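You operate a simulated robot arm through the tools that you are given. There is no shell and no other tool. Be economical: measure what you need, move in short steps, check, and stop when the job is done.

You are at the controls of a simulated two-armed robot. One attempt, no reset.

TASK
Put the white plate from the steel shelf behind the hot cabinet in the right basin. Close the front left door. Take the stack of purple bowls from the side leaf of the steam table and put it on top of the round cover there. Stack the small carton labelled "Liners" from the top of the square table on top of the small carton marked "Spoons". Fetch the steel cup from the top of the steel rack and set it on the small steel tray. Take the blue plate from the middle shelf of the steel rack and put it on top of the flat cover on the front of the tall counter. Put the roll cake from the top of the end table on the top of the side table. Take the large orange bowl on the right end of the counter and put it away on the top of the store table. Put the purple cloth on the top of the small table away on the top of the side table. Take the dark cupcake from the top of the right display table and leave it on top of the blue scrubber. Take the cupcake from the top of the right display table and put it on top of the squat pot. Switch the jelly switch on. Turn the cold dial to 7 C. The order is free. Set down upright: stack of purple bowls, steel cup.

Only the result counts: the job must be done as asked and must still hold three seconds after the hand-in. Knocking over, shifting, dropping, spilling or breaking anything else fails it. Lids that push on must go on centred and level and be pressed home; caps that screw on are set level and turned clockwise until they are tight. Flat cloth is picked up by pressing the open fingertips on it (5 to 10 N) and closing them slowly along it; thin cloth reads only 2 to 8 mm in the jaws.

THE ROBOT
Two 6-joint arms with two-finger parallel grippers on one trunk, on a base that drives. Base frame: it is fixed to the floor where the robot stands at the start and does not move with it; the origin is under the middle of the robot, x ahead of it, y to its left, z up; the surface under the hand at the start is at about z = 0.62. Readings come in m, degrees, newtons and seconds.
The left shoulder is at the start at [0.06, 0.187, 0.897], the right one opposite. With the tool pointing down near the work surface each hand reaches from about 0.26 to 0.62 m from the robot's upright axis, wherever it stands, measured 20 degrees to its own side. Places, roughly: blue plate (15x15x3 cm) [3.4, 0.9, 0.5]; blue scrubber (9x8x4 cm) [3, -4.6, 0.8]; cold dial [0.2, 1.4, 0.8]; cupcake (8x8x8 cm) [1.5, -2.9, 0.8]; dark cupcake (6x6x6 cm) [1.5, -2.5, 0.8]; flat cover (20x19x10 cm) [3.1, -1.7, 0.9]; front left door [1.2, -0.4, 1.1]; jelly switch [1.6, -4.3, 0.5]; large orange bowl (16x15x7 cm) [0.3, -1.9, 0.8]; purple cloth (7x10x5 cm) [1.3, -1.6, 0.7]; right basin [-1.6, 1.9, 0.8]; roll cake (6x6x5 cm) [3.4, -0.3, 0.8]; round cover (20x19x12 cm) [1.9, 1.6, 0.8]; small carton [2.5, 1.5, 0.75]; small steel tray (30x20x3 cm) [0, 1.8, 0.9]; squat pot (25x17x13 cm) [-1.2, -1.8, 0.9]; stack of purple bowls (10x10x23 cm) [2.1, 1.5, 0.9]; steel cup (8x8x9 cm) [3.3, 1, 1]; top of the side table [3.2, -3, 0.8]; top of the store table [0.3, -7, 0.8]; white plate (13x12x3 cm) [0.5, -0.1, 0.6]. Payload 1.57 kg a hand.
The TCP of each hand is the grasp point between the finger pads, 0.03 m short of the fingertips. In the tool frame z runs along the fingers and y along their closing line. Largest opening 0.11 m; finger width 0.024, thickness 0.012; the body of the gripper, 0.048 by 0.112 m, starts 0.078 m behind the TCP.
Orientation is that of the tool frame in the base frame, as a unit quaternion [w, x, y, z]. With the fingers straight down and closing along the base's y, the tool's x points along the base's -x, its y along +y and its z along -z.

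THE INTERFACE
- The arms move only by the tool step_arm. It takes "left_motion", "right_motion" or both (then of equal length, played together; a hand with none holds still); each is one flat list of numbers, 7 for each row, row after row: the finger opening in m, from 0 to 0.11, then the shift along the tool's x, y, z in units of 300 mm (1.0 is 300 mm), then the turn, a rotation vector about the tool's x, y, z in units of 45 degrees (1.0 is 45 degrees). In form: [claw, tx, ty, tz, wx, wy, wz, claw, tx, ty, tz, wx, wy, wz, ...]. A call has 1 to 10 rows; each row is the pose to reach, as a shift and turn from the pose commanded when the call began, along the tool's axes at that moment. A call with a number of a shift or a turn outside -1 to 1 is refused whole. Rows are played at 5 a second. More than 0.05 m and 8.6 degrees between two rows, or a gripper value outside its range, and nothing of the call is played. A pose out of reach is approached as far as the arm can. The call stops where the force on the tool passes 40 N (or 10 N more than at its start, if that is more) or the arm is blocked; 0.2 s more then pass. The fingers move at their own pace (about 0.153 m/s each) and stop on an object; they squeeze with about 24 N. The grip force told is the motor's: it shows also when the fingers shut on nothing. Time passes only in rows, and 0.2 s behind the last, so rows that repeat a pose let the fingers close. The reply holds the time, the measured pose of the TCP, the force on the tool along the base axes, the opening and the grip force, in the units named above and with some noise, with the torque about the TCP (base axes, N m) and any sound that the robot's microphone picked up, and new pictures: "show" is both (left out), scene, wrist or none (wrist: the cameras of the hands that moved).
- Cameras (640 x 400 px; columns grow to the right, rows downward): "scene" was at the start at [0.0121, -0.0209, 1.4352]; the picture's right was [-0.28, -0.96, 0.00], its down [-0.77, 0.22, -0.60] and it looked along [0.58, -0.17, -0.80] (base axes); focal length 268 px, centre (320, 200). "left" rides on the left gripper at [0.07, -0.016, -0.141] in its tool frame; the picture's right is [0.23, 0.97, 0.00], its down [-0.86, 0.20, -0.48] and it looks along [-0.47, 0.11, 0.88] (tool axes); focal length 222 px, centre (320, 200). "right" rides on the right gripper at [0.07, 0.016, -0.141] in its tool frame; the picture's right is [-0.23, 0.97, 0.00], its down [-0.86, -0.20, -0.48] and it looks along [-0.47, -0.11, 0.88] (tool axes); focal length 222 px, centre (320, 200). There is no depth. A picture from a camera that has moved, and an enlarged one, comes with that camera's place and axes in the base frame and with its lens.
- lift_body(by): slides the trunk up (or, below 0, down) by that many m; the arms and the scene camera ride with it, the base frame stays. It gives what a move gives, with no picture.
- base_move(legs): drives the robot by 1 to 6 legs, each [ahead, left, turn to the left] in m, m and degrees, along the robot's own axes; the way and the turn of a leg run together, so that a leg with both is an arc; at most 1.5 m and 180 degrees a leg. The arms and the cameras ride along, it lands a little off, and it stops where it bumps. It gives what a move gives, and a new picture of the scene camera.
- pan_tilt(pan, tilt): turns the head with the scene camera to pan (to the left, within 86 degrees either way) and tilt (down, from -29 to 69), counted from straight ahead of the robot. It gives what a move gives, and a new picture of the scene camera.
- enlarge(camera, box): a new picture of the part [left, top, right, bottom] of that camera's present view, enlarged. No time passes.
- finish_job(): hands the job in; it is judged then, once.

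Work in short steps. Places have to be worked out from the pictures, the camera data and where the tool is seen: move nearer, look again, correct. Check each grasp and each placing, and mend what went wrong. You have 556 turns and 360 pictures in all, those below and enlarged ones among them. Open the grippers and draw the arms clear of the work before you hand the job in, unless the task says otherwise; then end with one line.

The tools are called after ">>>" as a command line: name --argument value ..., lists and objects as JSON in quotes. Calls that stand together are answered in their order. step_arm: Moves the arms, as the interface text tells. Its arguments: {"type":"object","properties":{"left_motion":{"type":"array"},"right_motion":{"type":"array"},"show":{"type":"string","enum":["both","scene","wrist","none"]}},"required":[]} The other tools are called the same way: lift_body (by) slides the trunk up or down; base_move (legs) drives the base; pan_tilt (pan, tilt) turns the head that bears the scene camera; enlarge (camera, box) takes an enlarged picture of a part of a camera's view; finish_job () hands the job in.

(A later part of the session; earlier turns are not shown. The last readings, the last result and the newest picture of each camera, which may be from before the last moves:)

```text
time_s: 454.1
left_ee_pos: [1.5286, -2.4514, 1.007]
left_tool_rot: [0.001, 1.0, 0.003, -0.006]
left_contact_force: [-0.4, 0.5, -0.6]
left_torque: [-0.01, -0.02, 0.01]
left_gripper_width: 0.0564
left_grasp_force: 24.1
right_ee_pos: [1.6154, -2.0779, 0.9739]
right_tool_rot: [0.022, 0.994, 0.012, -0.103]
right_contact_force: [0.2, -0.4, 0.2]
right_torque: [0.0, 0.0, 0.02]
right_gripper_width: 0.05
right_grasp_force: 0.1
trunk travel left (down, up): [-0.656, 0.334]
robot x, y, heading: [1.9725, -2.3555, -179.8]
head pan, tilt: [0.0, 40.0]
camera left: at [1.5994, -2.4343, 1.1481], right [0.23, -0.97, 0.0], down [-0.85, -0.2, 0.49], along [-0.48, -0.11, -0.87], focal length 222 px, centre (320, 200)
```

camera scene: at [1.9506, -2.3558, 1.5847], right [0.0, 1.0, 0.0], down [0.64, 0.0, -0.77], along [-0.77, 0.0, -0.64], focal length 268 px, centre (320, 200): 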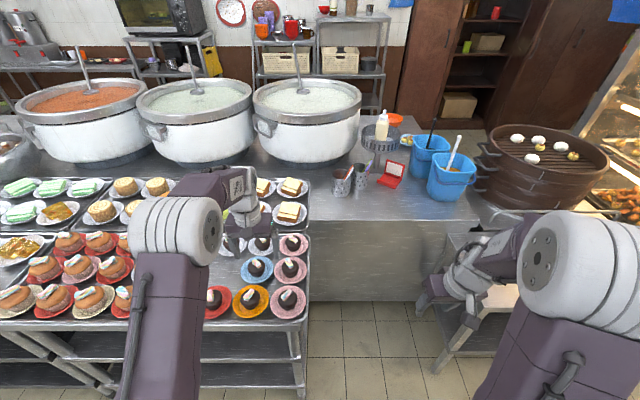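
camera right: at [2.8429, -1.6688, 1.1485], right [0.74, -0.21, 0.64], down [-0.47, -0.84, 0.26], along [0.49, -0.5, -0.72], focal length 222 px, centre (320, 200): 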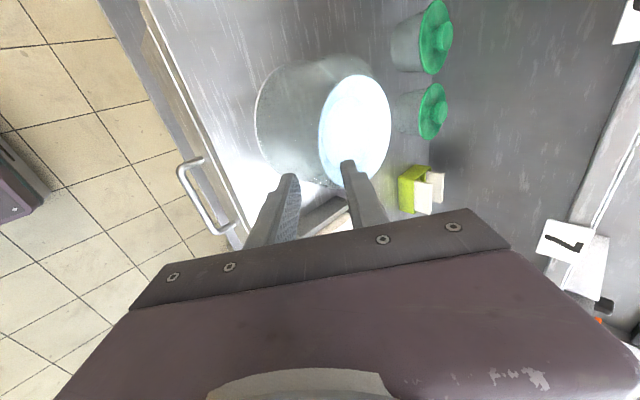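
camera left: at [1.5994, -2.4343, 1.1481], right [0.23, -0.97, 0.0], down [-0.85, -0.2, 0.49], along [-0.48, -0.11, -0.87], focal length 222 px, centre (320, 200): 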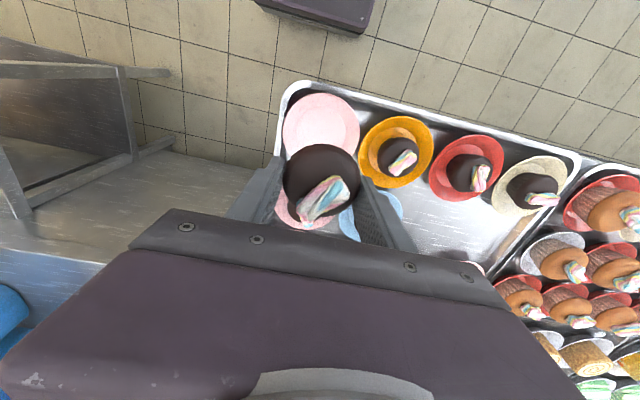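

The dark cupcake is in hand. I carry it to the blue scrubber near (3.0, -4.6).

>>> base_move --legs '[[-0.25, 0, 0], [0, 0, 90], [0, 0, 90], [0, -1.15, 0], [0, -1.15, 0]]'

>>> pan_tilt --pan 0 --tilt 40

```text
time_s: 474.5
left_ee_pos: [2.5153, -4.6197, 1.0056]
left_tool_rot: [0.007, 0.032, 0.999, -0.001]
left_contact_force: [0.7, -0.7, 0.1]
left_torque: [-0.01, 0.01, 0.02]
left_gripper_width: 0.056
left_grasp_force: 23.7
right_ee_pos: [2.4028, -4.9847, 0.9735]
right_tool_rot: [0.104, 0.022, 0.994, 0.019]
right_contact_force: [0.4, 0.3, 0.1]
right_torque: [0.01, -0.02, 0.0]
right_gripper_width: 0.05
right_grasp_force: 0.1
trunk travel left (down, up): [-0.656, 0.334]
robot x, y, heading: [2.0599, -4.6853, -3.7]
head pan, tilt: [0.0, 40.0]
camera scene: at [2.0889, -4.6854, 1.5846], right [-0.07, -1.0, 0.0], down [-0.64, 0.04, -0.77], along [0.76, -0.05, -0.64], focal length 268 px, centre (320, 200)
```

scene: 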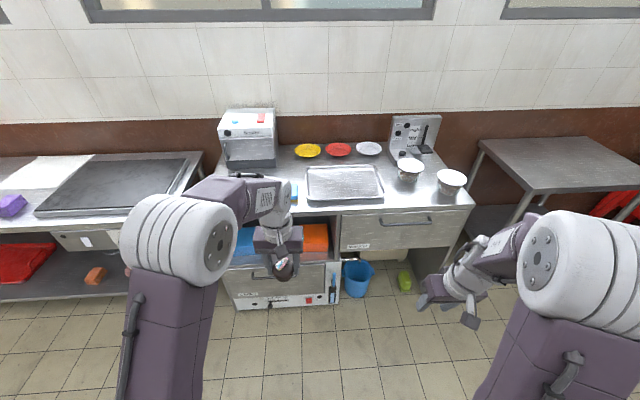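

```text
time_s: 475.1
left_ee_pos: [2.5152, -4.6189, 1.0053]
left_tool_rot: [0.006, 0.032, 0.999, -0.001]
left_contact_force: [-0.3, 0.1, -0.3]
left_torque: [0.02, 0.0, 0.02]
left_gripper_width: 0.0562
left_grasp_force: 23.8
right_ee_pos: [2.4028, -4.9879, 0.9737]
right_tool_rot: [0.104, 0.023, 0.994, 0.019]
right_contact_force: [0.3, 0.0, 0.3]
right_torque: [0.01, -0.02, -0.02]
right_gripper_width: 0.0501
right_grasp_force: 0.0
trunk travel left (down, up): [-0.656, 0.334]
robot x, y, heading: [2.0628, -4.683, -4.0]
head pan, tilt: [0.0, 40.0]
camera scene: at [2.0889, -4.6856, 1.5846], right [-0.07, -1.0, 0.0], down [-0.64, 0.04, -0.77], along [0.76, -0.05, -0.64], focal length 268 px, centre (320, 200)
```

scene: 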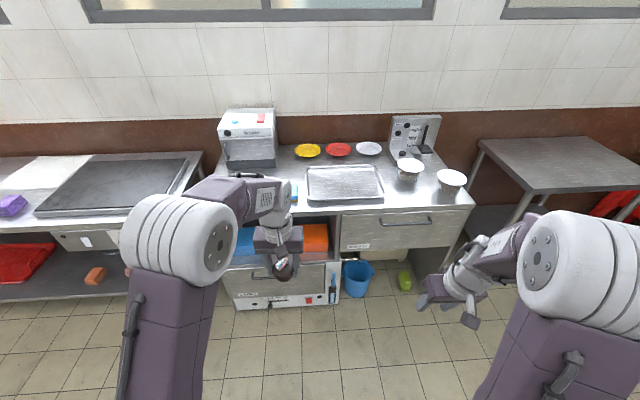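

I square up and drive to the counter; the scrubber is just behind the hand.

>>> base_move --legs '[[0, 0, 4], [0.42, 0, 0]]'

>>> enlarge --camera "left" --box '[0, 0, 640, 400]'

```text
time_s: 478.1
left_ee_pos: [2.9264, -4.5957, 1.0057]
left_tool_rot: [0.007, 0.003, 1.0, -0.001]
left_contact_force: [-0.3, 0.6, -0.4]
left_torque: [-0.04, -0.03, 0.0]
left_gripper_width: 0.0565
left_grasp_force: 23.5
right_ee_pos: [2.8361, -4.9682, 0.9736]
right_tool_rot: [0.103, -0.006, 0.994, 0.022]
right_contact_force: [-0.3, 0.5, 0.7]
right_torque: [-0.03, 0.0, 0.02]
right_gripper_width: 0.0504
right_grasp_force: 0.1
trunk travel left (down, up): [-0.656, 0.334]
robot x, y, heading: [2.4806, -4.6885, -0.6]
head pan, tilt: [0.0, 40.0]
camera scene: at [2.5043, -4.6865, 1.5847], right [-0.01, -1.0, 0.0], down [-0.64, 0.01, -0.77], along [0.77, -0.01, -0.64], focal length 268 px, centre (320, 200)
```

scene: 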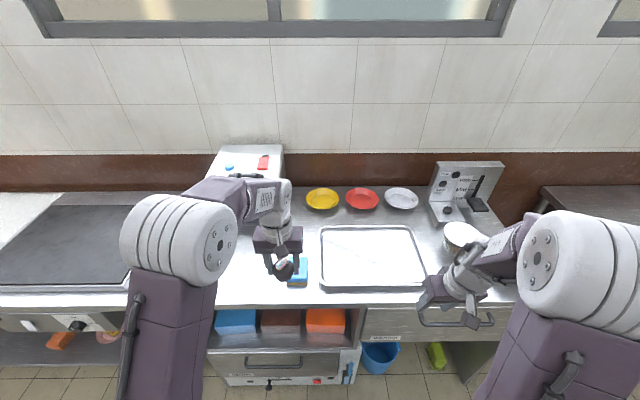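

```text
1.00 times, centred on (320, 200) of left (not enlarged: the box is as wide or as high as the picture)
camera zoom: at [2.8557, -4.6111, 1.1475], right [-0.22, 0.98, 0.0], down [0.85, 0.19, 0.49], along [0.48, 0.1, -0.87], focal length 222 px, centre (320, 200)
```

zoom: 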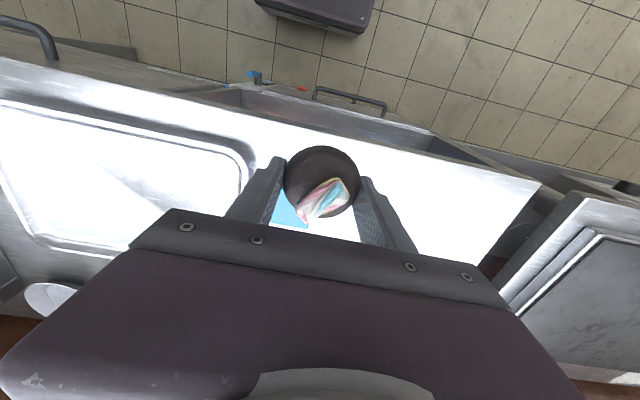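

The scrubber's centre is about (3.04, -4.615), top z≈0.83. I move the cupcake over it and lower to just above.

>>> step_arm --left_motion '[0.03, -0.13, -0.02, 0.03, 0, 0, 0, 0.03, -0.26, -0.04, 0.1, 0, 0, 0, 0.03, -0.38, -0.063, 0.18, 0, 0, 0, 0.03, -0.38, -0.063, 0.25, 0, 0, 0]' --show "wrist"

>>> enlarge --camera "scene" --box '[220, 190, 380, 315]'

```text
time_s: 479.1
left_ee_pos: [3.0413, -4.6155, 0.9333]
left_tool_rot: [0.007, 0.003, 1.0, 0.0]
left_contact_force: [0.6, 0.3, -0.1]
left_torque: [0.02, -0.02, -0.02]
left_gripper_width: 0.0562
left_grasp_force: 24.2
right_ee_pos: [2.8351, -4.9676, 0.9749]
right_tool_rot: [0.104, -0.006, 0.994, 0.023]
right_contact_force: [-0.2, -0.1, -1.1]
right_torque: [0.03, -0.03, -0.02]
right_gripper_width: 0.0499
right_grasp_force: 0.0
trunk travel left (down, up): [-0.656, 0.334]
robot x, y, heading: [2.4776, -4.6888, -0.5]
head pan, tilt: [0.0, 40.0]
camera left: at [2.9696, -4.6313, 1.0759], right [-0.22, 0.98, 0.0], down [0.85, 0.19, 0.49], along [0.48, 0.1, -0.87], focal length 222 px, centre (320, 200)
```

left: 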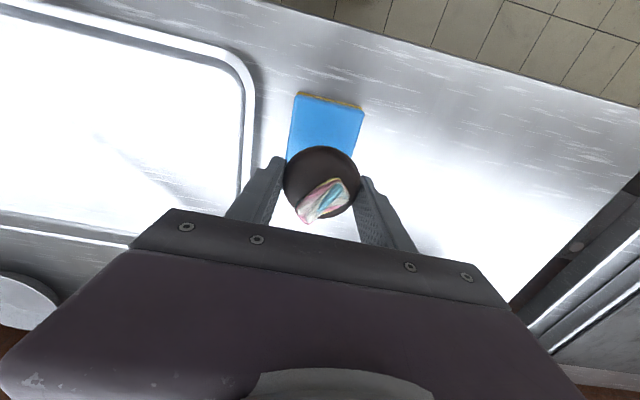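

```text
3.20 times, centred on (300, 252) of scene
camera zoom: at [2.5039, -4.6864, 1.5847], right [-0.01, -1.0, 0.0], down [-0.64, 0.01, -0.77], along [0.77, -0.01, -0.64], focal length 859 px, centre (384, 32)
```

zoom: 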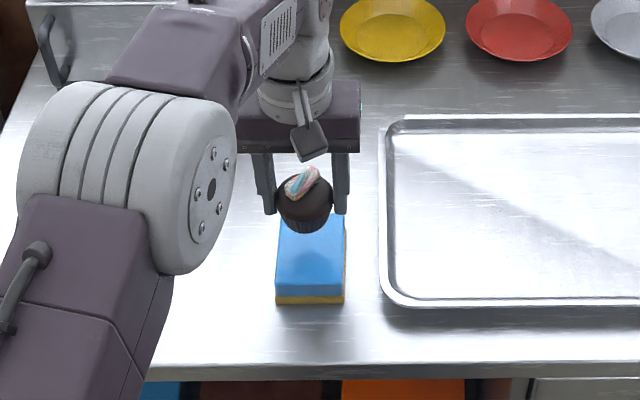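

The cupcake is right over the scrubber (x 2.99–3.10, y≈-4.618). I lower in small steps.

>>> step_arm --left_motion '[0.03, 0, -0.008, 0.06, 0, 0, 0, 0.03, 0, -0.008, 0.11, 0, 0, 0, 0.03, 0, -0.008, 0.14, 0, 0, 0]' --show "none"

>>> step_arm --left_motion '[0.03, 0, 0, 0.015, 0, 0, 0, 0.03, 0, 0, 0.03, 0, 0, 0, 0.03, 0, 0, 0.045, 0, 0, 0]' --show "none"

```text
time_s: 479.9
left_ee_pos: [3.0413, -4.6178, 0.8908]
left_tool_rot: [0.007, 0.003, 1.0, 0.001]
left_contact_force: [0.2, -0.6, -0.8]
left_torque: [0.02, 0.03, -0.01]
left_gripper_width: 0.0561
left_grasp_force: 23.8
right_ee_pos: [2.8361, -4.9678, 0.9735]
right_tool_rot: [0.102, -0.007, 0.994, 0.023]
right_contact_force: [-0.6, -0.5, -0.1]
right_torque: [0.02, -0.01, 0.01]
right_gripper_width: 0.0501
right_grasp_force: 0.0
trunk travel left (down, up): [-0.656, 0.334]
robot x, y, heading: [2.4758, -4.6866, -0.7]
head pan, tilt: [0.0, 40.0]
```

```text
time_s: 480.7
left_ee_pos: [3.045, -4.6184, 0.8844]
left_tool_rot: [0.011, 0.003, 1.0, -0.001]
left_contact_force: [-5.7, 1.6, 17.4]
left_torque: [0.06, 0.32, 0.03]
left_gripper_width: 0.0562
left_grasp_force: 23.6
right_ee_pos: [2.8336, -4.968, 0.9753]
right_tool_rot: [0.105, -0.006, 0.994, 0.022]
right_contact_force: [0.0, -1.4, -0.6]
right_torque: [0.01, 0.02, -0.06]
right_gripper_width: 0.0503
right_grasp_force: 0.1
trunk travel left (down, up): [-0.656, 0.334]
robot x, y, heading: [2.4777, -4.6865, -0.7]
head pan, tilt: [0.0, 40.0]
stopped in row 3 (left hand): the force on the tool passed its limit at 42 N (the readings are from after the stop); the commanded pose is now the measured one
```

Contact. I ease off 2 mm, open slightly, and rise; then check.

>>> step_arm --left_motion '[0.03, 0, 0, -0.008, 0, 0, 0, 0.065, 0, 0, -0.008, 0, 0, 0, 0.08, 0, 0, -0.008, 0, 0, 0, 0.08, 0, 0, -0.08, 0, 0, 0, 0.08, 0, 0, -0.2, 0, 0, 0, 0.08, 0, 0, -0.35, 0, 0, 0]' --show "wrist"

>>> enlarge --camera "scene" --box '[220, 190, 380, 315]'

```text
time_s: 482.1
left_ee_pos: [3.0429, -4.6202, 0.9864]
left_tool_rot: [0.009, 0.003, 1.0, 0.0]
left_contact_force: [0.3, 1.5, 0.2]
left_torque: [0.01, -0.03, 0.01]
left_gripper_width: 0.08
left_grasp_force: 0.1
right_ee_pos: [2.8361, -4.9679, 0.973]
right_tool_rot: [0.104, -0.006, 0.994, 0.023]
right_contact_force: [0.1, -0.1, -1.4]
right_torque: [0.01, -0.03, -0.03]
right_gripper_width: 0.05
right_grasp_force: 0.1
trunk travel left (down, up): [-0.656, 0.334]
robot x, y, heading: [2.4775, -4.6846, -0.6]
head pan, tilt: [0.0, 40.0]
camera left: at [2.9705, -4.6357, 1.1272], right [-0.22, 0.98, 0.0], down [0.85, 0.19, 0.49], along [0.48, 0.1, -0.87], focal length 222 px, centre (320, 200)
```

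left: 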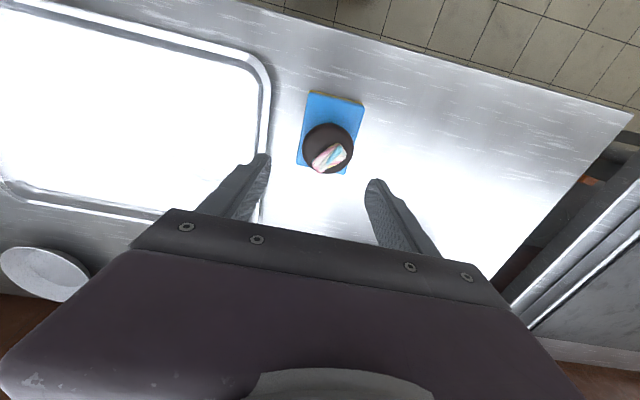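

```text
3.20 times, centred on (300, 252) of scene
camera zoom: at [2.5043, -4.6864, 1.5846], right [-0.01, -1.0, 0.0], down [-0.64, 0.01, -0.77], along [0.77, -0.01, -0.64], focal length 859 px, centre (384, 32)
```

zoom: 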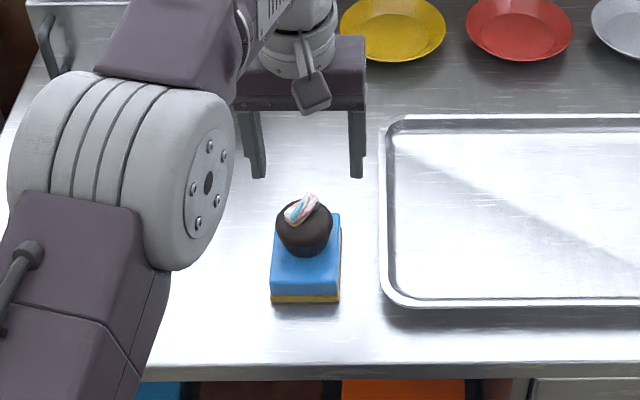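

The dark cupcake sits on the scrubber. Next the jelly switch near (1.6, -4.3, 0.5): I back off and turn around to look.

>>> base_move --legs '[[-0.25, 0.25, 0], [0, 0, 90], [0, 0, 90]]'

```text
time_s: 491.9
left_ee_pos: [1.661, -4.4768, 0.9853]
left_tool_rot: [-0.001, 1.0, -0.026, -0.01]
left_contact_force: [-0.3, 0.6, 0.8]
left_torque: [0.02, 0.04, -0.01]
left_gripper_width: 0.0798
left_grasp_force: 0.1
right_ee_pos: [1.8854, -4.139, 0.9739]
right_tool_rot: [0.02, 0.994, -0.017, -0.103]
right_contact_force: [1.0, -0.8, 0.1]
right_torque: [-0.03, -0.01, -0.01]
right_gripper_width: 0.0503
right_grasp_force: 0.0
trunk travel left (down, up): [-0.656, 0.334]
robot x, y, heading: [2.2263, -4.434, 176.5]
head pan, tilt: [0.0, 40.0]
camera scene: at [2.2041, -4.4363, 1.5846], right [0.06, 1.0, 0.0], down [0.64, -0.04, -0.77], along [-0.76, 0.04, -0.64], focal length 268 px, centre (320, 200)
```

scene: 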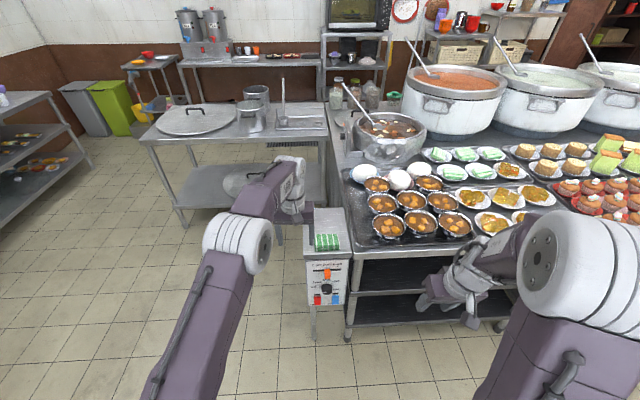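

>>> enlarge --camera "scene" --box '[290, 220, 370, 320]'

```text
4.00 times, centred on (330, 270) of scene
camera zoom: at [2.2041, -4.4363, 1.5846], right [0.06, 1.0, 0.0], down [0.64, -0.04, -0.77], along [-0.76, 0.04, -0.64], focal length 1073 px, centre (280, -80)
```

zoom: 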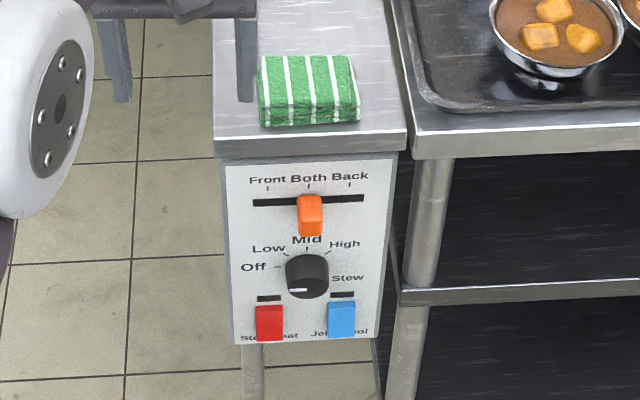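

The blue rocker/button marked "Jelly…" is the target, at about (1.595, -4.34, 0.5). I back up, lower the trunk and take a closer look at it.

>>> base_move --legs '[[-0.15, 0, 3]]'

>>> lift_body --by -0.4

>>> enlarge --camera "scene" --box '[290, 180, 370, 230]'

```text
time_s: 493.3
left_ee_pos: [1.8131, -4.5103, 0.9853]
left_tool_rot: [0.0, 1.0, -0.001, -0.01]
left_contact_force: [0.1, 0.2, -0.7]
left_torque: [0.02, -0.01, -0.01]
left_gripper_width: 0.0799
left_grasp_force: 0.1
right_ee_pos: [2.0191, -4.1617, 0.974]
right_tool_rot: [0.023, 0.994, 0.009, -0.102]
right_contact_force: [0.9, 0.1, -0.1]
right_torque: [0.0, 0.01, 0.04]
right_gripper_width: 0.0503
right_grasp_force: 0.1
trunk travel left (down, up): [-0.656, 0.334]
robot x, y, heading: [2.3815, -4.4418, 179.8]
head pan, tilt: [0.0, 40.0]
camera scene: at [2.3532, -4.4423, 1.5846], right [0.01, 1.0, 0.0], down [0.64, 0.0, -0.77], along [-0.77, 0.0, -0.64], focal length 268 px, centre (320, 200)
```

scene: 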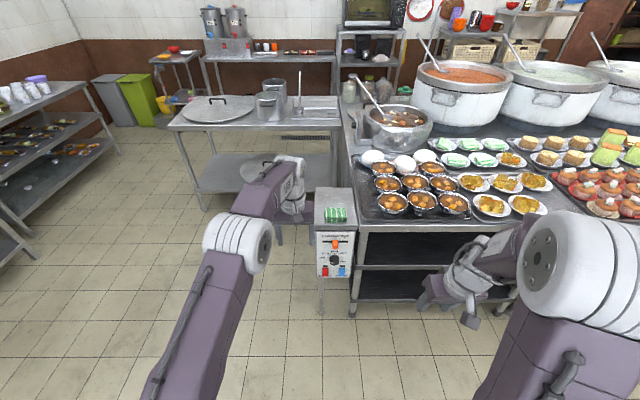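

```text
time_s: 497.1
left_ee_pos: [1.8151, -4.5113, 0.5853]
left_tool_rot: [-0.001, 1.0, 0.0, -0.01]
left_contact_force: [0.3, 0.2, -0.1]
left_torque: [0.03, -0.02, 0.02]
left_gripper_width: 0.08
left_grasp_force: 0.0
right_ee_pos: [2.0189, -4.1626, 0.5738]
right_tool_rot: [0.022, 0.994, 0.009, -0.103]
right_contact_force: [0.1, 0.2, 0.0]
right_torque: [0.0, 0.01, -0.01]
right_gripper_width: 0.05
right_grasp_force: 0.0
trunk travel left (down, up): [-0.256, 0.734]
robot x, y, heading: [2.371, -4.4424, 179.7]
head pan, tilt: [0.0, 40.0]
```

```text
8.00 times, centred on (330, 205) of scene
camera zoom: at [2.3545, -4.4424, 1.1847], right [0.01, 1.0, 0.0], down [0.64, 0.0, -0.77], along [-0.77, 0.0, -0.64], focal length 2147 px, centre (240, 160)
```

zoom: 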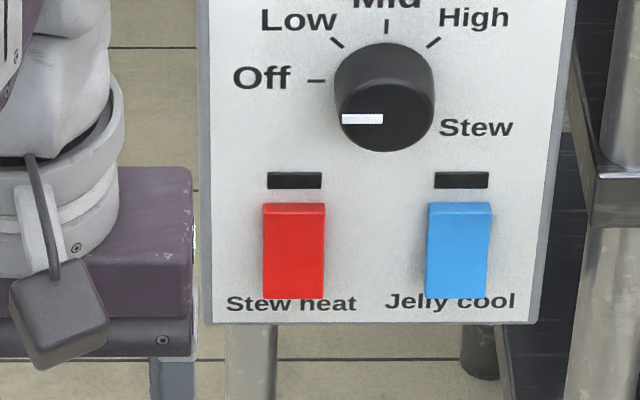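

These are press keys with indicator lamps above; the blue "Jelly cool" key is at (1.595, -4.339, 0.497). I pitch the right hand forward with closed fingers to press it.

>>> step_arm --right_motion '[0, -0.07, 0.05, -0.02, 0, -0.167, 0, 0, -0.14, 0.1, -0.04, 0, -0.333, 0, 0, -0.22, 0.15, -0.06, 0, -0.5, 0, 0, -0.3, 0.2, -0.08, 0, -0.667, 0, 0, -0.37, 0.25, -0.09, 0, -0.833, 0, 0, -0.45, 0.3, -0.1, 0, -1.0, 0]' --show "none"

>>> step_arm --right_motion '[0, -0.03, 0, 0.06, 0, -0.13, 0, 0, -0.06, 0, 0.12, 0, -0.27, 0, 0, -0.09, 0, 0.18, 0, -0.4, 0, 0, -0.12, 0, 0.24, 0, -0.53, 0]' --show "scene"

```text
time_s: 498.5
left_ee_pos: [1.8143, -4.5121, 0.5861]
left_tool_rot: [0.0, 1.0, -0.001, -0.01]
left_contact_force: [0.0, -0.4, -0.1]
left_torque: [0.0, 0.01, 0.04]
left_gripper_width: 0.0797
left_grasp_force: 0.1
right_ee_pos: [1.8976, -4.2517, 0.6348]
right_tool_rot: [0.025, 0.879, 0.001, -0.477]
right_contact_force: [0.0, 0.3, 1.2]
right_torque: [-0.01, 0.02, 0.02]
right_gripper_width: 0.0002
right_grasp_force: 21.8
trunk travel left (down, up): [-0.256, 0.734]
robot x, y, heading: [2.3842, -4.4418, 179.8]
head pan, tilt: [0.0, 40.0]
```

```text
time_s: 499.5
left_ee_pos: [1.8134, -4.5115, 0.5853]
left_tool_rot: [-0.001, 1.0, -0.002, -0.01]
left_contact_force: [0.8, -0.3, -1.6]
left_torque: [-0.03, 0.04, 0.0]
left_gripper_width: 0.0799
left_grasp_force: 0.1
right_ee_pos: [1.7668, -4.256, 0.6876]
right_tool_rot: [0.023, 0.773, -0.005, -0.634]
right_contact_force: [0.2, -0.4, -0.2]
right_torque: [0.01, -0.01, 0.01]
right_gripper_width: 0.0
right_grasp_force: 22.0
right hand out of reach, approached as far as the arm can: row 2, 3, 4
trunk travel left (down, up): [-0.256, 0.734]
robot x, y, heading: [2.3755, -4.4368, 179.6]
head pan, tilt: [0.0, 40.0]
camera scene: at [2.354, -4.4423, 1.1846], right [0.01, 1.0, 0.0], down [0.64, 0.0, -0.77], along [-0.77, 0.0, -0.64], focal length 268 px, centre (320, 200)
```

scene: 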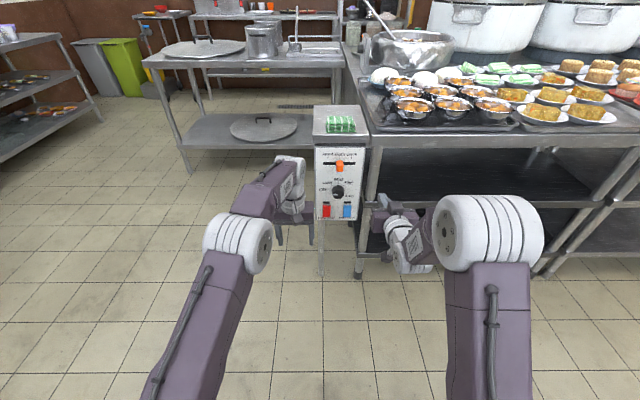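

I lower the trunk 18 cm and shift left to line up with the key.

>>> lift_body --by -0.185

>>> step_arm --right_motion '[0, 0, 0.09, 0, 0, 0, 0, 0, 0, 0.18, 0, 0, 0, 0, 0, 0, 0.275, 0, 0, 0, 0]' --show "wrist"

```text
time_s: 501.6
left_ee_pos: [1.8147, -4.5104, 0.4015]
left_tool_rot: [-0.001, 1.0, -0.001, -0.01]
left_contact_force: [0.8, -0.3, 0.4]
left_torque: [0.02, 0.0, 0.0]
left_gripper_width: 0.0801
left_grasp_force: 0.1
right_ee_pos: [1.7669, -4.2562, 0.5012]
right_tool_rot: [0.023, 0.773, -0.005, -0.635]
right_contact_force: [-0.1, -0.4, 0.8]
right_torque: [0.0, 0.0, 0.01]
right_gripper_width: 0.0
right_grasp_force: 20.9
trunk travel left (down, up): [-0.071, 0.919]
robot x, y, heading: [2.3761, -4.4451, 179.4]
head pan, tilt: [0.0, 40.0]
```

```text
time_s: 502.4
left_ee_pos: [1.8146, -4.5123, 0.4004]
left_tool_rot: [-0.001, 1.0, -0.001, -0.01]
left_contact_force: [0.3, -0.3, 0.4]
left_torque: [0.0, 0.01, -0.01]
left_gripper_width: 0.0798
left_grasp_force: 0.0
right_ee_pos: [1.7687, -4.3377, 0.5079]
right_tool_rot: [0.022, 0.773, -0.006, -0.634]
right_contact_force: [-0.6, -0.2, -0.2]
right_torque: [-0.02, 0.06, 0.02]
right_gripper_width: 0.0
right_grasp_force: 21.3
trunk travel left (down, up): [-0.071, 0.919]
robot x, y, heading: [2.3785, -4.4415, 179.7]
head pan, tilt: [0.0, 40.0]
camera right: at [1.9208, -4.3523, 0.4679], right [-0.02, -0.96, 0.26], down [0.3, 0.24, 0.92], along [-0.95, 0.1, 0.28], focal length 222 px, centre (320, 200)
```

right: 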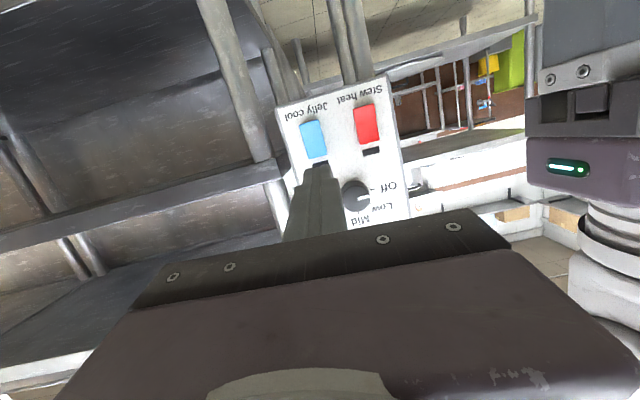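

The key lies at about (1.60, -4.334, 0.484). I advance 9 cm toward it at that height.

>>> step_arm --right_motion '[0, 0.03, -0.006, 0.1, 0, 0, 0, 0, 0.01, -0.012, 0.2, 0, 0, 0, 0, 0.0, -0.012, 0.3, 0, 0, 0]' --show "wrist"

```text
time_s: 503.2
left_ee_pos: [1.8134, -4.5109, 0.4003]
left_tool_rot: [-0.002, 1.0, -0.001, -0.01]
left_contact_force: [0.4, 0.3, 0.4]
left_torque: [0.01, 0.01, -0.02]
left_gripper_width: 0.08
left_grasp_force: 0.0
right_ee_pos: [1.6788, -4.3365, 0.4918]
right_tool_rot: [0.023, 0.773, -0.005, -0.634]
right_contact_force: [0.4, 0.2, 0.5]
right_torque: [-0.03, 0.02, -0.05]
right_gripper_width: 0.0
right_grasp_force: 21.1
trunk travel left (down, up): [-0.071, 0.919]
robot x, y, heading: [2.3786, -4.442, 179.8]
head pan, tilt: [0.0, 40.0]
camera right: at [1.8309, -4.3514, 0.4511], right [-0.02, -0.96, 0.26], down [0.3, 0.25, 0.92], along [-0.95, 0.1, 0.28], focal length 222 px, centre (320, 200)
```

right: 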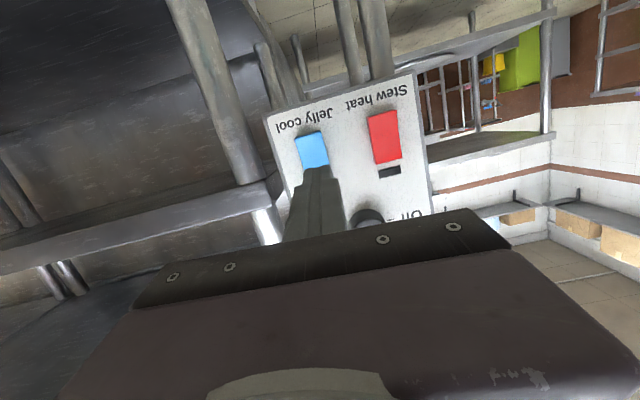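

The key's centre is at z≈0.467; I lower 1.7 cm and push forward in small steps.

>>> step_arm --right_motion '[0, 0.056, 0, 0.012, 0, 0, 0, 0, 0.05, 0, 0.05, 0, 0, 0, 0, 0.04, 0, 0.09, 0, 0, 0, 0, 0.035, 0, 0.12, 0, 0, 0, 0, 0.03, 0, 0.15, 0, 0, 0, 0, 0.027, 0, 0.17, 0, 0, 0]' --show "scene"

>>> enlarge --camera "scene" --box '[290, 90, 390, 165]'

```text
time_s: 504.6
left_ee_pos: [1.8134, -4.5107, 0.4002]
left_tool_rot: [-0.001, 1.0, -0.001, -0.009]
left_contact_force: [-0.5, 0.5, 0.2]
left_torque: [0.01, -0.01, 0.0]
left_gripper_width: 0.0799
left_grasp_force: 0.1
right_ee_pos: [1.6319, -4.339, 0.4716]
right_tool_rot: [0.022, 0.773, -0.006, -0.634]
right_contact_force: [0.1, -0.1, -0.4]
right_torque: [0.0, -0.04, -0.01]
right_gripper_width: 0.0
right_grasp_force: 21.4
trunk travel left (down, up): [-0.071, 0.919]
robot x, y, heading: [2.3755, -4.441, 179.8]
head pan, tilt: [0.0, 40.0]
camera scene: at [2.3544, -4.4424, 0.9996], right [0.01, 1.0, 0.0], down [0.64, 0.0, -0.77], along [-0.77, 0.0, -0.64], focal length 268 px, centre (320, 200)
```

scene: 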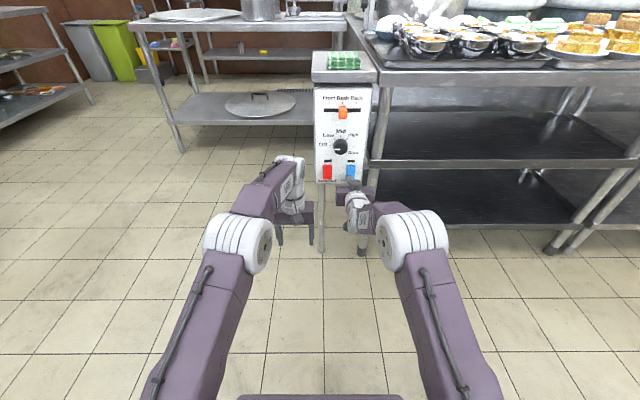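

```text
5.33 times, centred on (340, 128) of scene
camera zoom: at [2.3544, -4.4424, 0.9996], right [0.01, 1.0, 0.0], down [0.64, 0.0, -0.77], along [-0.77, 0.0, -0.64], focal length 1431 px, centre (213, 587)
```

zoom: 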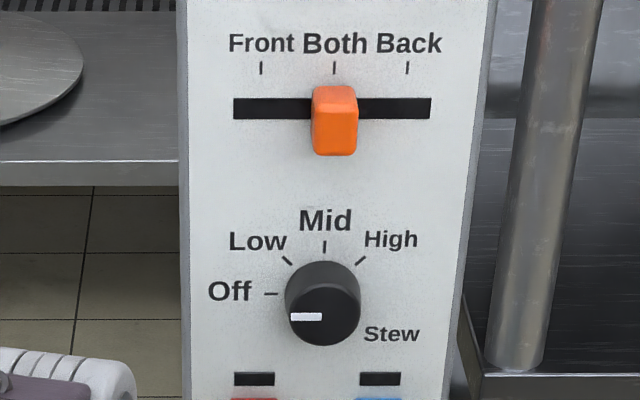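

No contact yet. I push on slowly up to 3.5 cm more.

>>> step_arm --right_motion '[0, -0.003, 0, 0.02, 0, 0, 0, 0, -0.006, 0, 0.04, 0, 0, 0, 0, -0.01, 0, 0.055, 0, 0, 0, 0, -0.012, 0, 0.07, 0, 0, 0, 0, -0.015, 0, 0.085, 0, 0, 0, 0, -0.018, 0, 0.1, 0, 0, 0, 0, -0.02, 0, 0.115, 0, 0, 0]' --show "none"

>>> enlarge --camera "scene" --box '[310, 140, 380, 195]'

```text
time_s: 505.5
left_ee_pos: [1.8165, -4.5106, 0.4023]
left_tool_rot: [0.0, 1.0, -0.001, -0.01]
left_contact_force: [0.3, 0.2, 0.8]
left_torque: [-0.04, -0.01, 0.0]
left_gripper_width: 0.0801
left_grasp_force: 0.1
right_ee_pos: [1.6152, -4.3393, 0.4687]
right_tool_rot: [0.024, 0.775, -0.005, -0.632]
right_contact_force: [21.4, 0.8, 4.2]
right_torque: [-0.03, 0.25, -0.02]
right_gripper_width: 0.0
right_grasp_force: 20.9
trunk travel left (down, up): [-0.071, 0.919]
robot x, y, heading: [2.379, -4.4447, 179.6]
head pan, tilt: [0.0, 40.0]
heard: click
stopped in row 4 (right hand): the force on the tool passed its limit at 50 N (the readings are from after the stop); the commanded pose is now the measured one
```

```text
7.27 times, centred on (345, 168) of scene
camera zoom: at [2.3575, -4.4424, 0.9998], right [0.01, 1.0, 0.0], down [0.64, 0.0, -0.77], along [-0.77, 0.01, -0.64], focal length 1952 px, centre (138, 436)
```

zoom: 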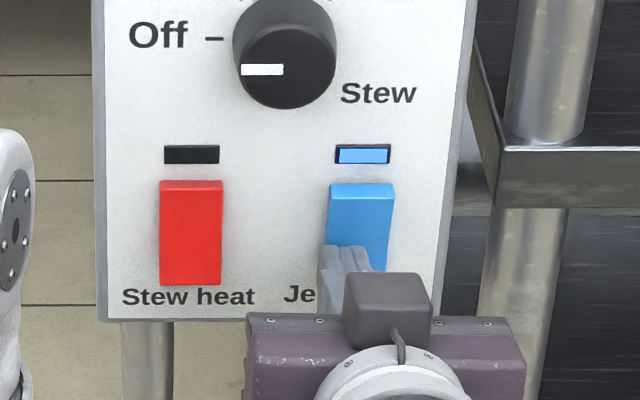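

Click — the lamp over "Jelly cool" is lit. I withdraw straight back and verify the lamp stays on.

>>> step_arm --right_motion '[0, 0.01, 0, -0.08, 0, 0, 0, 0, 0.02, 0, -0.2, 0, 0, 0, 0, 0.04, 0, -0.35, 0, 0, 0, 0, 0.06, 0, -0.5, 0, 0, 0]' --show "none"

>>> enlarge --camera "scene" --box '[310, 140, 380, 195]'

```text
time_s: 506.5
left_ee_pos: [1.8156, -4.5105, 0.401]
left_tool_rot: [-0.001, 1.0, 0.0, -0.01]
left_contact_force: [-0.3, -0.9, 0.0]
left_torque: [-0.01, 0.0, -0.01]
left_gripper_width: 0.0802
left_grasp_force: 0.1
right_ee_pos: [1.7621, -4.3363, 0.4838]
right_tool_rot: [0.024, 0.777, -0.005, -0.629]
right_contact_force: [0.3, -0.6, -0.6]
right_torque: [-0.01, 0.0, -0.02]
right_gripper_width: 0.0001
right_grasp_force: 21.1
trunk travel left (down, up): [-0.071, 0.919]
robot x, y, heading: [2.3808, -4.4412, 179.4]
head pan, tilt: [0.0, 40.0]
```

```text
7.27 times, centred on (345, 168) of scene
camera zoom: at [2.355, -4.4424, 0.9996], right [0.01, 1.0, 0.0], down [0.64, 0.0, -0.77], along [-0.77, 0.01, -0.64], focal length 1952 px, centre (138, 436)
```

zoom: 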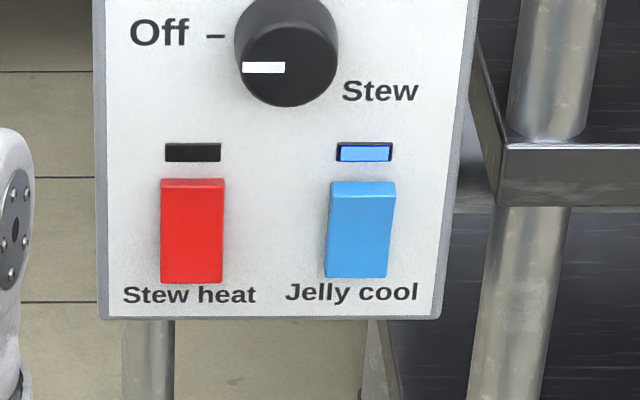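

Switch on. I raise the trunk and fold the right hand back.

>>> lift_body --by 0.4

>>> lift_body --by 0.185

>>> step_arm --right_motion '[0.05, 0, -0.06, -0.1, 0, 0.167, 0, 0.05, 0, -0.12, -0.2, 0, 0.333, 0, 0.05, 0, -0.18, -0.3, 0, 0.5, 0, 0.05, 0, -0.24, -0.4, 0, 0.667, 0, 0.05, 0, -0.3, -0.48, 0, 0.833, 0, 0.05, 0, -0.36, -0.55, 0, 1.0, 0]' --show "none"

>>> step_arm --right_motion '[0.05, 0.06, -0.03, -0.04, 0, 0.12, 0, 0.05, 0.12, -0.06, -0.08, 0, 0.25, 0, 0.05, 0.18, -0.1, -0.12, 0, 0.4, 0]' --show "none"

```text
time_s: 510.4
left_ee_pos: [1.8155, -4.5112, 0.8011]
left_tool_rot: [-0.001, 1.0, -0.001, -0.01]
left_contact_force: [0.3, 0.3, -0.4]
left_torque: [-0.02, 0.02, 0.02]
left_gripper_width: 0.0802
left_grasp_force: 0.1
right_ee_pos: [1.7619, -4.3375, 0.8824]
right_tool_rot: [0.024, 0.777, -0.005, -0.629]
right_contact_force: [-0.2, 0.1, 0.5]
right_torque: [-0.01, 0.01, 0.0]
right_gripper_width: 0.0
right_grasp_force: 21.4
trunk travel left (down, up): [-0.471, 0.519]
robot x, y, heading: [2.3793, -4.4442, 179.5]
head pan, tilt: [0.0, 40.0]
```

```text
time_s: 512.4
left_ee_pos: [1.8152, -4.51, 0.985]
left_tool_rot: [-0.002, 1.0, -0.001, -0.01]
left_contact_force: [-0.1, -0.1, -0.2]
left_torque: [0.0, 0.02, 0.02]
left_gripper_width: 0.0799
left_grasp_force: 0.2
right_ee_pos: [1.7627, -4.3356, 1.0685]
right_tool_rot: [0.023, 0.777, -0.005, -0.629]
right_contact_force: [-0.1, 0.3, 0.0]
right_torque: [0.02, 0.0, 0.0]
right_gripper_width: 0.0001
right_grasp_force: 21.0
trunk travel left (down, up): [-0.656, 0.334]
robot x, y, heading: [2.377, -4.4418, 179.6]
head pan, tilt: [0.0, 40.0]
```

```text
time_s: 513.8
left_ee_pos: [1.8162, -4.5103, 0.9869]
left_tool_rot: [0.001, 1.0, 0.0, -0.011]
left_contact_force: [-0.4, -0.2, -0.1]
left_torque: [-0.03, 0.03, -0.01]
left_gripper_width: 0.0798
left_grasp_force: 0.2
right_ee_pos: [1.9228, -4.2219, 1.101]
right_tool_rot: [0.024, 0.959, 0.003, -0.283]
right_contact_force: [0.9, -0.5, -0.1]
right_torque: [0.0, 0.01, 0.01]
right_gripper_width: 0.0499
right_grasp_force: 0.0
right hand out of reach, approached as far as the arm can: row 4, 5
trunk travel left (down, up): [-0.656, 0.334]
robot x, y, heading: [2.3801, -4.4442, 179.5]
head pan, tilt: [0.0, 40.0]
```

```text
time_s: 514.6
left_ee_pos: [1.8146, -4.5103, 0.986]
left_tool_rot: [0.0, 1.0, -0.002, -0.009]
left_contact_force: [0.3, 0.3, -0.4]
left_torque: [0.02, 0.0, 0.01]
left_gripper_width: 0.0801
left_grasp_force: 0.1
right_ee_pos: [1.9863, -4.1926, 1.0984]
right_tool_rot: [0.023, 0.991, 0.008, -0.129]
right_contact_force: [-0.4, 1.0, -0.5]
right_torque: [-0.01, -0.01, -0.03]
right_gripper_width: 0.0499
right_grasp_force: 0.2
trunk travel left (down, up): [-0.656, 0.334]
robot x, y, heading: [2.3802, -4.441, 179.6]
head pan, tilt: [0.0, 40.0]
```

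It may be unwound now; I test the last 15° to vertical.

>>> step_arm --right_motion '[0.08, 0, 0, 0.05, -0.02, 0.11, 0, 0.08, 0, 0, 0.1, -0.04, 0.22, 0, 0.08, 0, 0, 0.15, -0.058, 0.33, 0]' --show "none"

```text
time_s: 515.4
left_ee_pos: [1.8147, -4.5111, 0.9866]
left_tool_rot: [-0.001, 1.0, -0.001, -0.01]
left_contact_force: [-0.1, -1.0, 0.0]
left_torque: [-0.02, 0.02, 0.01]
left_gripper_width: 0.0799
left_grasp_force: 0.1
right_ee_pos: [1.9728, -4.1956, 1.054]
right_tool_rot: [0.043, 0.999, 0.014, 0.001]
right_contact_force: [-0.4, 0.3, 0.3]
right_torque: [0.0, 0.0, -0.02]
right_gripper_width: 0.08
right_grasp_force: 0.1
trunk travel left (down, up): [-0.656, 0.334]
robot x, y, heading: [2.3837, -4.4388, 179.6]
head pan, tilt: [0.0, 40.0]
```

The right hand is normal again; I remove the small roll. Then on to the orange cupcake at (1.49, -2.94) with the left hand.

>>> step_arm --right_motion '[0.08, 0, 0, 0, 0.055, 0, 0, 0.08, 0, 0, 0, 0.11, -0.003, 0]' --show "none"

>>> base_move --legs '[[0, -0.85, 0], [0.2, -0.75, 0]]'

```text
time_s: 516.0
left_ee_pos: [1.8152, -4.5109, 0.9862]
left_tool_rot: [-0.001, 1.0, -0.001, -0.01]
left_contact_force: [-0.7, 0.3, 0.7]
left_torque: [0.01, 0.01, -0.02]
left_gripper_width: 0.0799
left_grasp_force: 0.2
right_ee_pos: [1.9751, -4.1948, 1.0557]
right_tool_rot: [0.0, 1.0, 0.014, -0.003]
right_contact_force: [-0.4, 0.2, -0.5]
right_torque: [0.01, 0.01, 0.01]
right_gripper_width: 0.0798
right_grasp_force: 0.0
trunk travel left (down, up): [-0.656, 0.334]
robot x, y, heading: [2.3803, -4.4429, 179.5]
head pan, tilt: [0.0, 40.0]
```

```text
time_s: 524.2
left_ee_pos: [1.6425, -2.9224, 0.9864]
left_tool_rot: [-0.001, 1.0, -0.006, -0.009]
left_contact_force: [0.0, -0.5, -0.4]
left_torque: [-0.03, -0.02, 0.0]
left_gripper_width: 0.0799
left_grasp_force: 0.0
right_ee_pos: [1.8034, -2.6079, 1.055]
right_tool_rot: [0.001, 1.0, 0.008, -0.003]
right_contact_force: [-0.2, -0.1, 0.3]
right_torque: [0.02, 0.01, 0.0]
right_gripper_width: 0.0799
right_grasp_force: 0.1
trunk travel left (down, up): [-0.656, 0.334]
robot x, y, heading: [2.2074, -2.8565, 178.7]
head pan, tilt: [0.0, 40.0]
camera scene: at [2.1826, -2.8593, 1.5846], right [0.02, 1.0, 0.0], down [0.64, -0.01, -0.77], along [-0.77, 0.01, -0.64], focal length 268 px, centre (320, 200)
```

scene: 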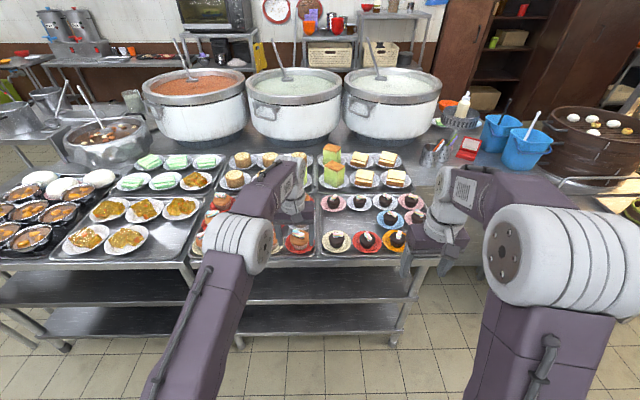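

I step 11 cm forward so the left hand is over the front orange cupcake and look.

>>> base_move --legs '[[0.115, 0.012, 1]]'

>>> enlarge --camera "left" --box '[0, 0, 640, 400]'

```text
time_s: 525.4
left_ee_pos: [1.527, -2.941, 0.9859]
left_tool_rot: [-0.001, 1.0, 0.002, -0.009]
left_contact_force: [-0.2, 0.1, 0.4]
left_torque: [0.03, 0.0, 0.0]
left_gripper_width: 0.08
left_grasp_force: 0.1
right_ee_pos: [1.6847, -2.6241, 1.0548]
right_tool_rot: [0.001, 1.0, 0.015, -0.003]
right_contact_force: [0.0, -0.2, 0.3]
right_torque: [-0.03, -0.02, 0.01]
right_gripper_width: 0.0801
right_grasp_force: 0.0
trunk travel left (down, up): [-0.656, 0.334]
robot x, y, heading: [2.0866, -2.8735, 179.9]
head pan, tilt: [0.0, 40.0]
camera scene: at [2.0681, -2.8703, 1.5847], right [0.0, 1.0, 0.0], down [0.64, 0.0, -0.77], along [-0.77, 0.0, -0.64], focal length 268 px, centre (320, 200)
```

scene: 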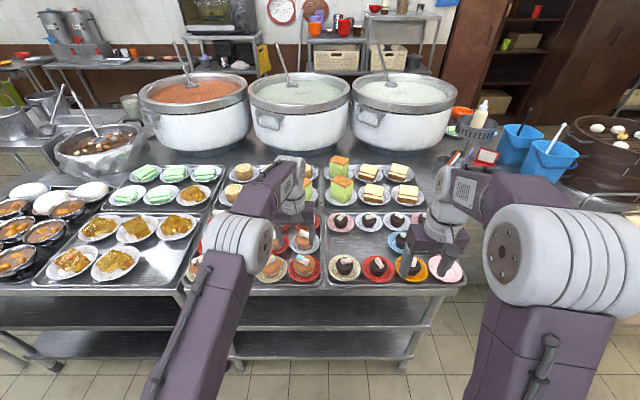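

```text
1.00 times, centred on (320, 200) of left (not enlarged: the box is as wide or as high as the picture)
camera zoom: at [1.6004, -2.9246, 1.1273], right [0.23, -0.97, -0.01], down [-0.84, -0.2, 0.5], along [-0.48, -0.11, -0.87], focal length 222 px, centre (320, 200)
```

zoom: 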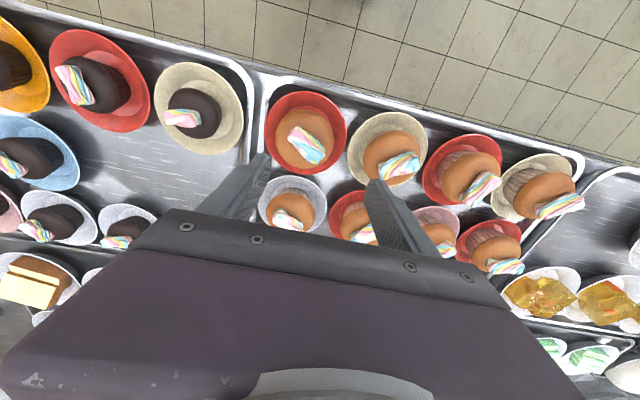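

The front orange cupcake is at (1.532, -2.92). I align and descend to just above, then check centring.

>>> step_arm --left_motion '[0.095, 0.01, -0.035, 0.08, 0, 0, 0, 0.095, 0.017, -0.07, 0.16, 0, 0, 0, 0.095, 0.017, -0.07, 0.24, 0, 0, 0]' --show "wrist"

```text
time_s: 526.2
left_ee_pos: [1.5333, -2.9227, 0.9122]
left_tool_rot: [-0.001, 1.0, 0.002, -0.01]
left_contact_force: [-1.0, 0.5, -0.5]
left_torque: [0.0, -0.03, 0.01]
left_gripper_width: 0.095
left_grasp_force: 0.1
right_ee_pos: [1.6832, -2.6247, 1.0552]
right_tool_rot: [0.001, 1.0, 0.017, -0.002]
right_contact_force: [0.2, 0.2, 0.2]
right_torque: [0.01, 0.0, 0.01]
right_gripper_width: 0.0798
right_grasp_force: 0.0
trunk travel left (down, up): [-0.656, 0.334]
robot x, y, heading: [2.0929, -2.8675, 179.9]
head pan, tilt: [0.0, 40.0]
camera left: at [1.6057, -2.9055, 1.054], right [0.23, -0.97, -0.01], down [-0.84, -0.2, 0.49], along [-0.48, -0.11, -0.87], focal length 222 px, centre (320, 200)
```

left: 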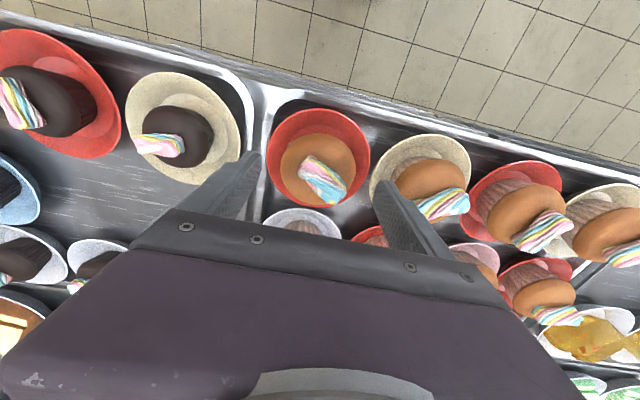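

Centred. I narrow to 84 mm, descend 4 cm and close.

>>> step_arm --left_motion '[0.084, -0.005, -0.008, 0.03, 0, 0, 0, 0.084, -0.005, -0.008, 0.08, 0, 0, 0, 0.084, -0.005, -0.008, 0.13, 0, 0, 0]' --show "wrist"

```text
time_s: 527.0
left_ee_pos: [1.53, -2.918, 0.874]
left_tool_rot: [-0.001, 1.0, 0.002, -0.01]
left_contact_force: [0.6, -0.3, 0.0]
left_torque: [0.01, -0.01, 0.01]
left_gripper_width: 0.0842
left_grasp_force: 0.0
right_ee_pos: [1.685, -2.6243, 1.0548]
right_tool_rot: [0.002, 1.0, 0.016, -0.002]
right_contact_force: [0.2, 0.7, 0.0]
right_torque: [0.0, 0.0, -0.01]
right_gripper_width: 0.0799
right_grasp_force: 0.1
trunk travel left (down, up): [-0.656, 0.334]
robot x, y, heading: [2.0919, -2.8693, 179.6]
head pan, tilt: [0.0, 40.0]
camera left: at [1.6015, -2.9013, 1.0156], right [0.23, -0.97, -0.01], down [-0.84, -0.2, 0.49], along [-0.48, -0.11, -0.87], focal length 222 px, centre (320, 200)
```

left: 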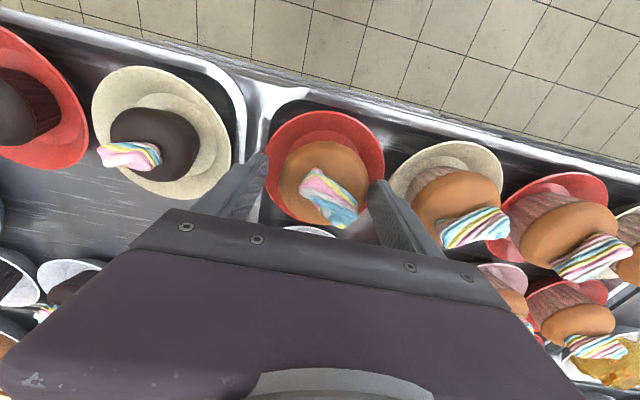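

I close on the cupcake here.

>>> step_arm --left_motion '[0.07, 0, 0, 0.01, 0, 0, 0, 0.055, 0, 0, 0.01, 0, 0, 0, 0.045, 0, 0, 0.01, 0, 0, 0, 0.045, 0, 0, 0.01, 0, 0, 0]' --show "none"

>>> step_arm --left_motion '[0.045, 0, 0, -0.08, 0, 0, 0, 0.045, 0, 0, -0.2, 0, 0, 0, 0.045, 0, 0, -0.35, 0, 0, 0, 0.045, 0, 0, -0.5, 0, 0, 0]' --show "wrist"

```text
time_s: 528.0
left_ee_pos: [1.5302, -2.9182, 0.8729]
left_tool_rot: [0.0, 1.0, 0.001, -0.012]
left_contact_force: [-4.8, -0.7, 18.5]
left_torque: [-0.02, 0.28, -0.01]
left_gripper_width: 0.0704
left_grasp_force: 23.7
right_ee_pos: [1.6871, -2.6246, 1.0552]
right_tool_rot: [0.001, 1.0, 0.017, -0.004]
right_contact_force: [-0.9, 0.5, -0.2]
right_torque: [0.01, 0.01, -0.01]
right_gripper_width: 0.0803
right_grasp_force: 0.2
trunk travel left (down, up): [-0.656, 0.334]
robot x, y, heading: [2.0915, -2.8707, 180.1]
head pan, tilt: [0.0, 40.0]
```

```text
time_s: 529.0
left_ee_pos: [1.5338, -2.9171, 1.0231]
left_tool_rot: [0.0, 1.0, 0.002, -0.009]
left_contact_force: [0.5, 0.2, -0.5]
left_torque: [0.01, 0.0, -0.01]
left_gripper_width: 0.0704
left_grasp_force: 24.0
right_ee_pos: [1.6854, -2.6246, 1.0545]
right_tool_rot: [0.001, 1.0, 0.017, -0.003]
right_contact_force: [0.1, 1.8, 0.0]
right_torque: [0.02, 0.0, -0.01]
right_gripper_width: 0.0801
right_grasp_force: 0.1
trunk travel left (down, up): [-0.656, 0.334]
robot x, y, heading: [2.0894, -2.8707, 180.1]
head pan, tilt: [0.0, 40.0]
camera left: at [1.6057, -2.9003, 1.1637], right [0.23, -0.97, -0.01], down [-0.84, -0.2, 0.49], along [-0.48, -0.11, -0.87], focal length 222 px, centre (320, 200)
```

left: 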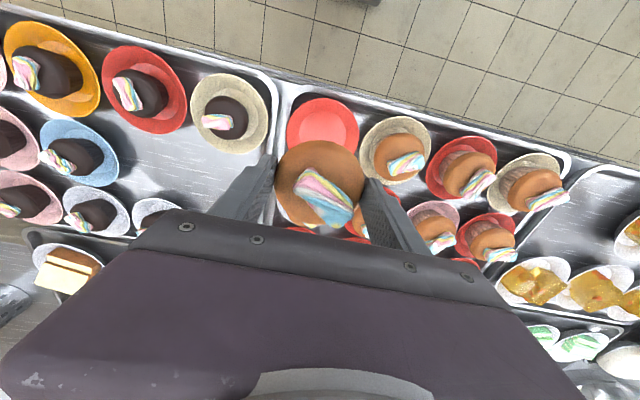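

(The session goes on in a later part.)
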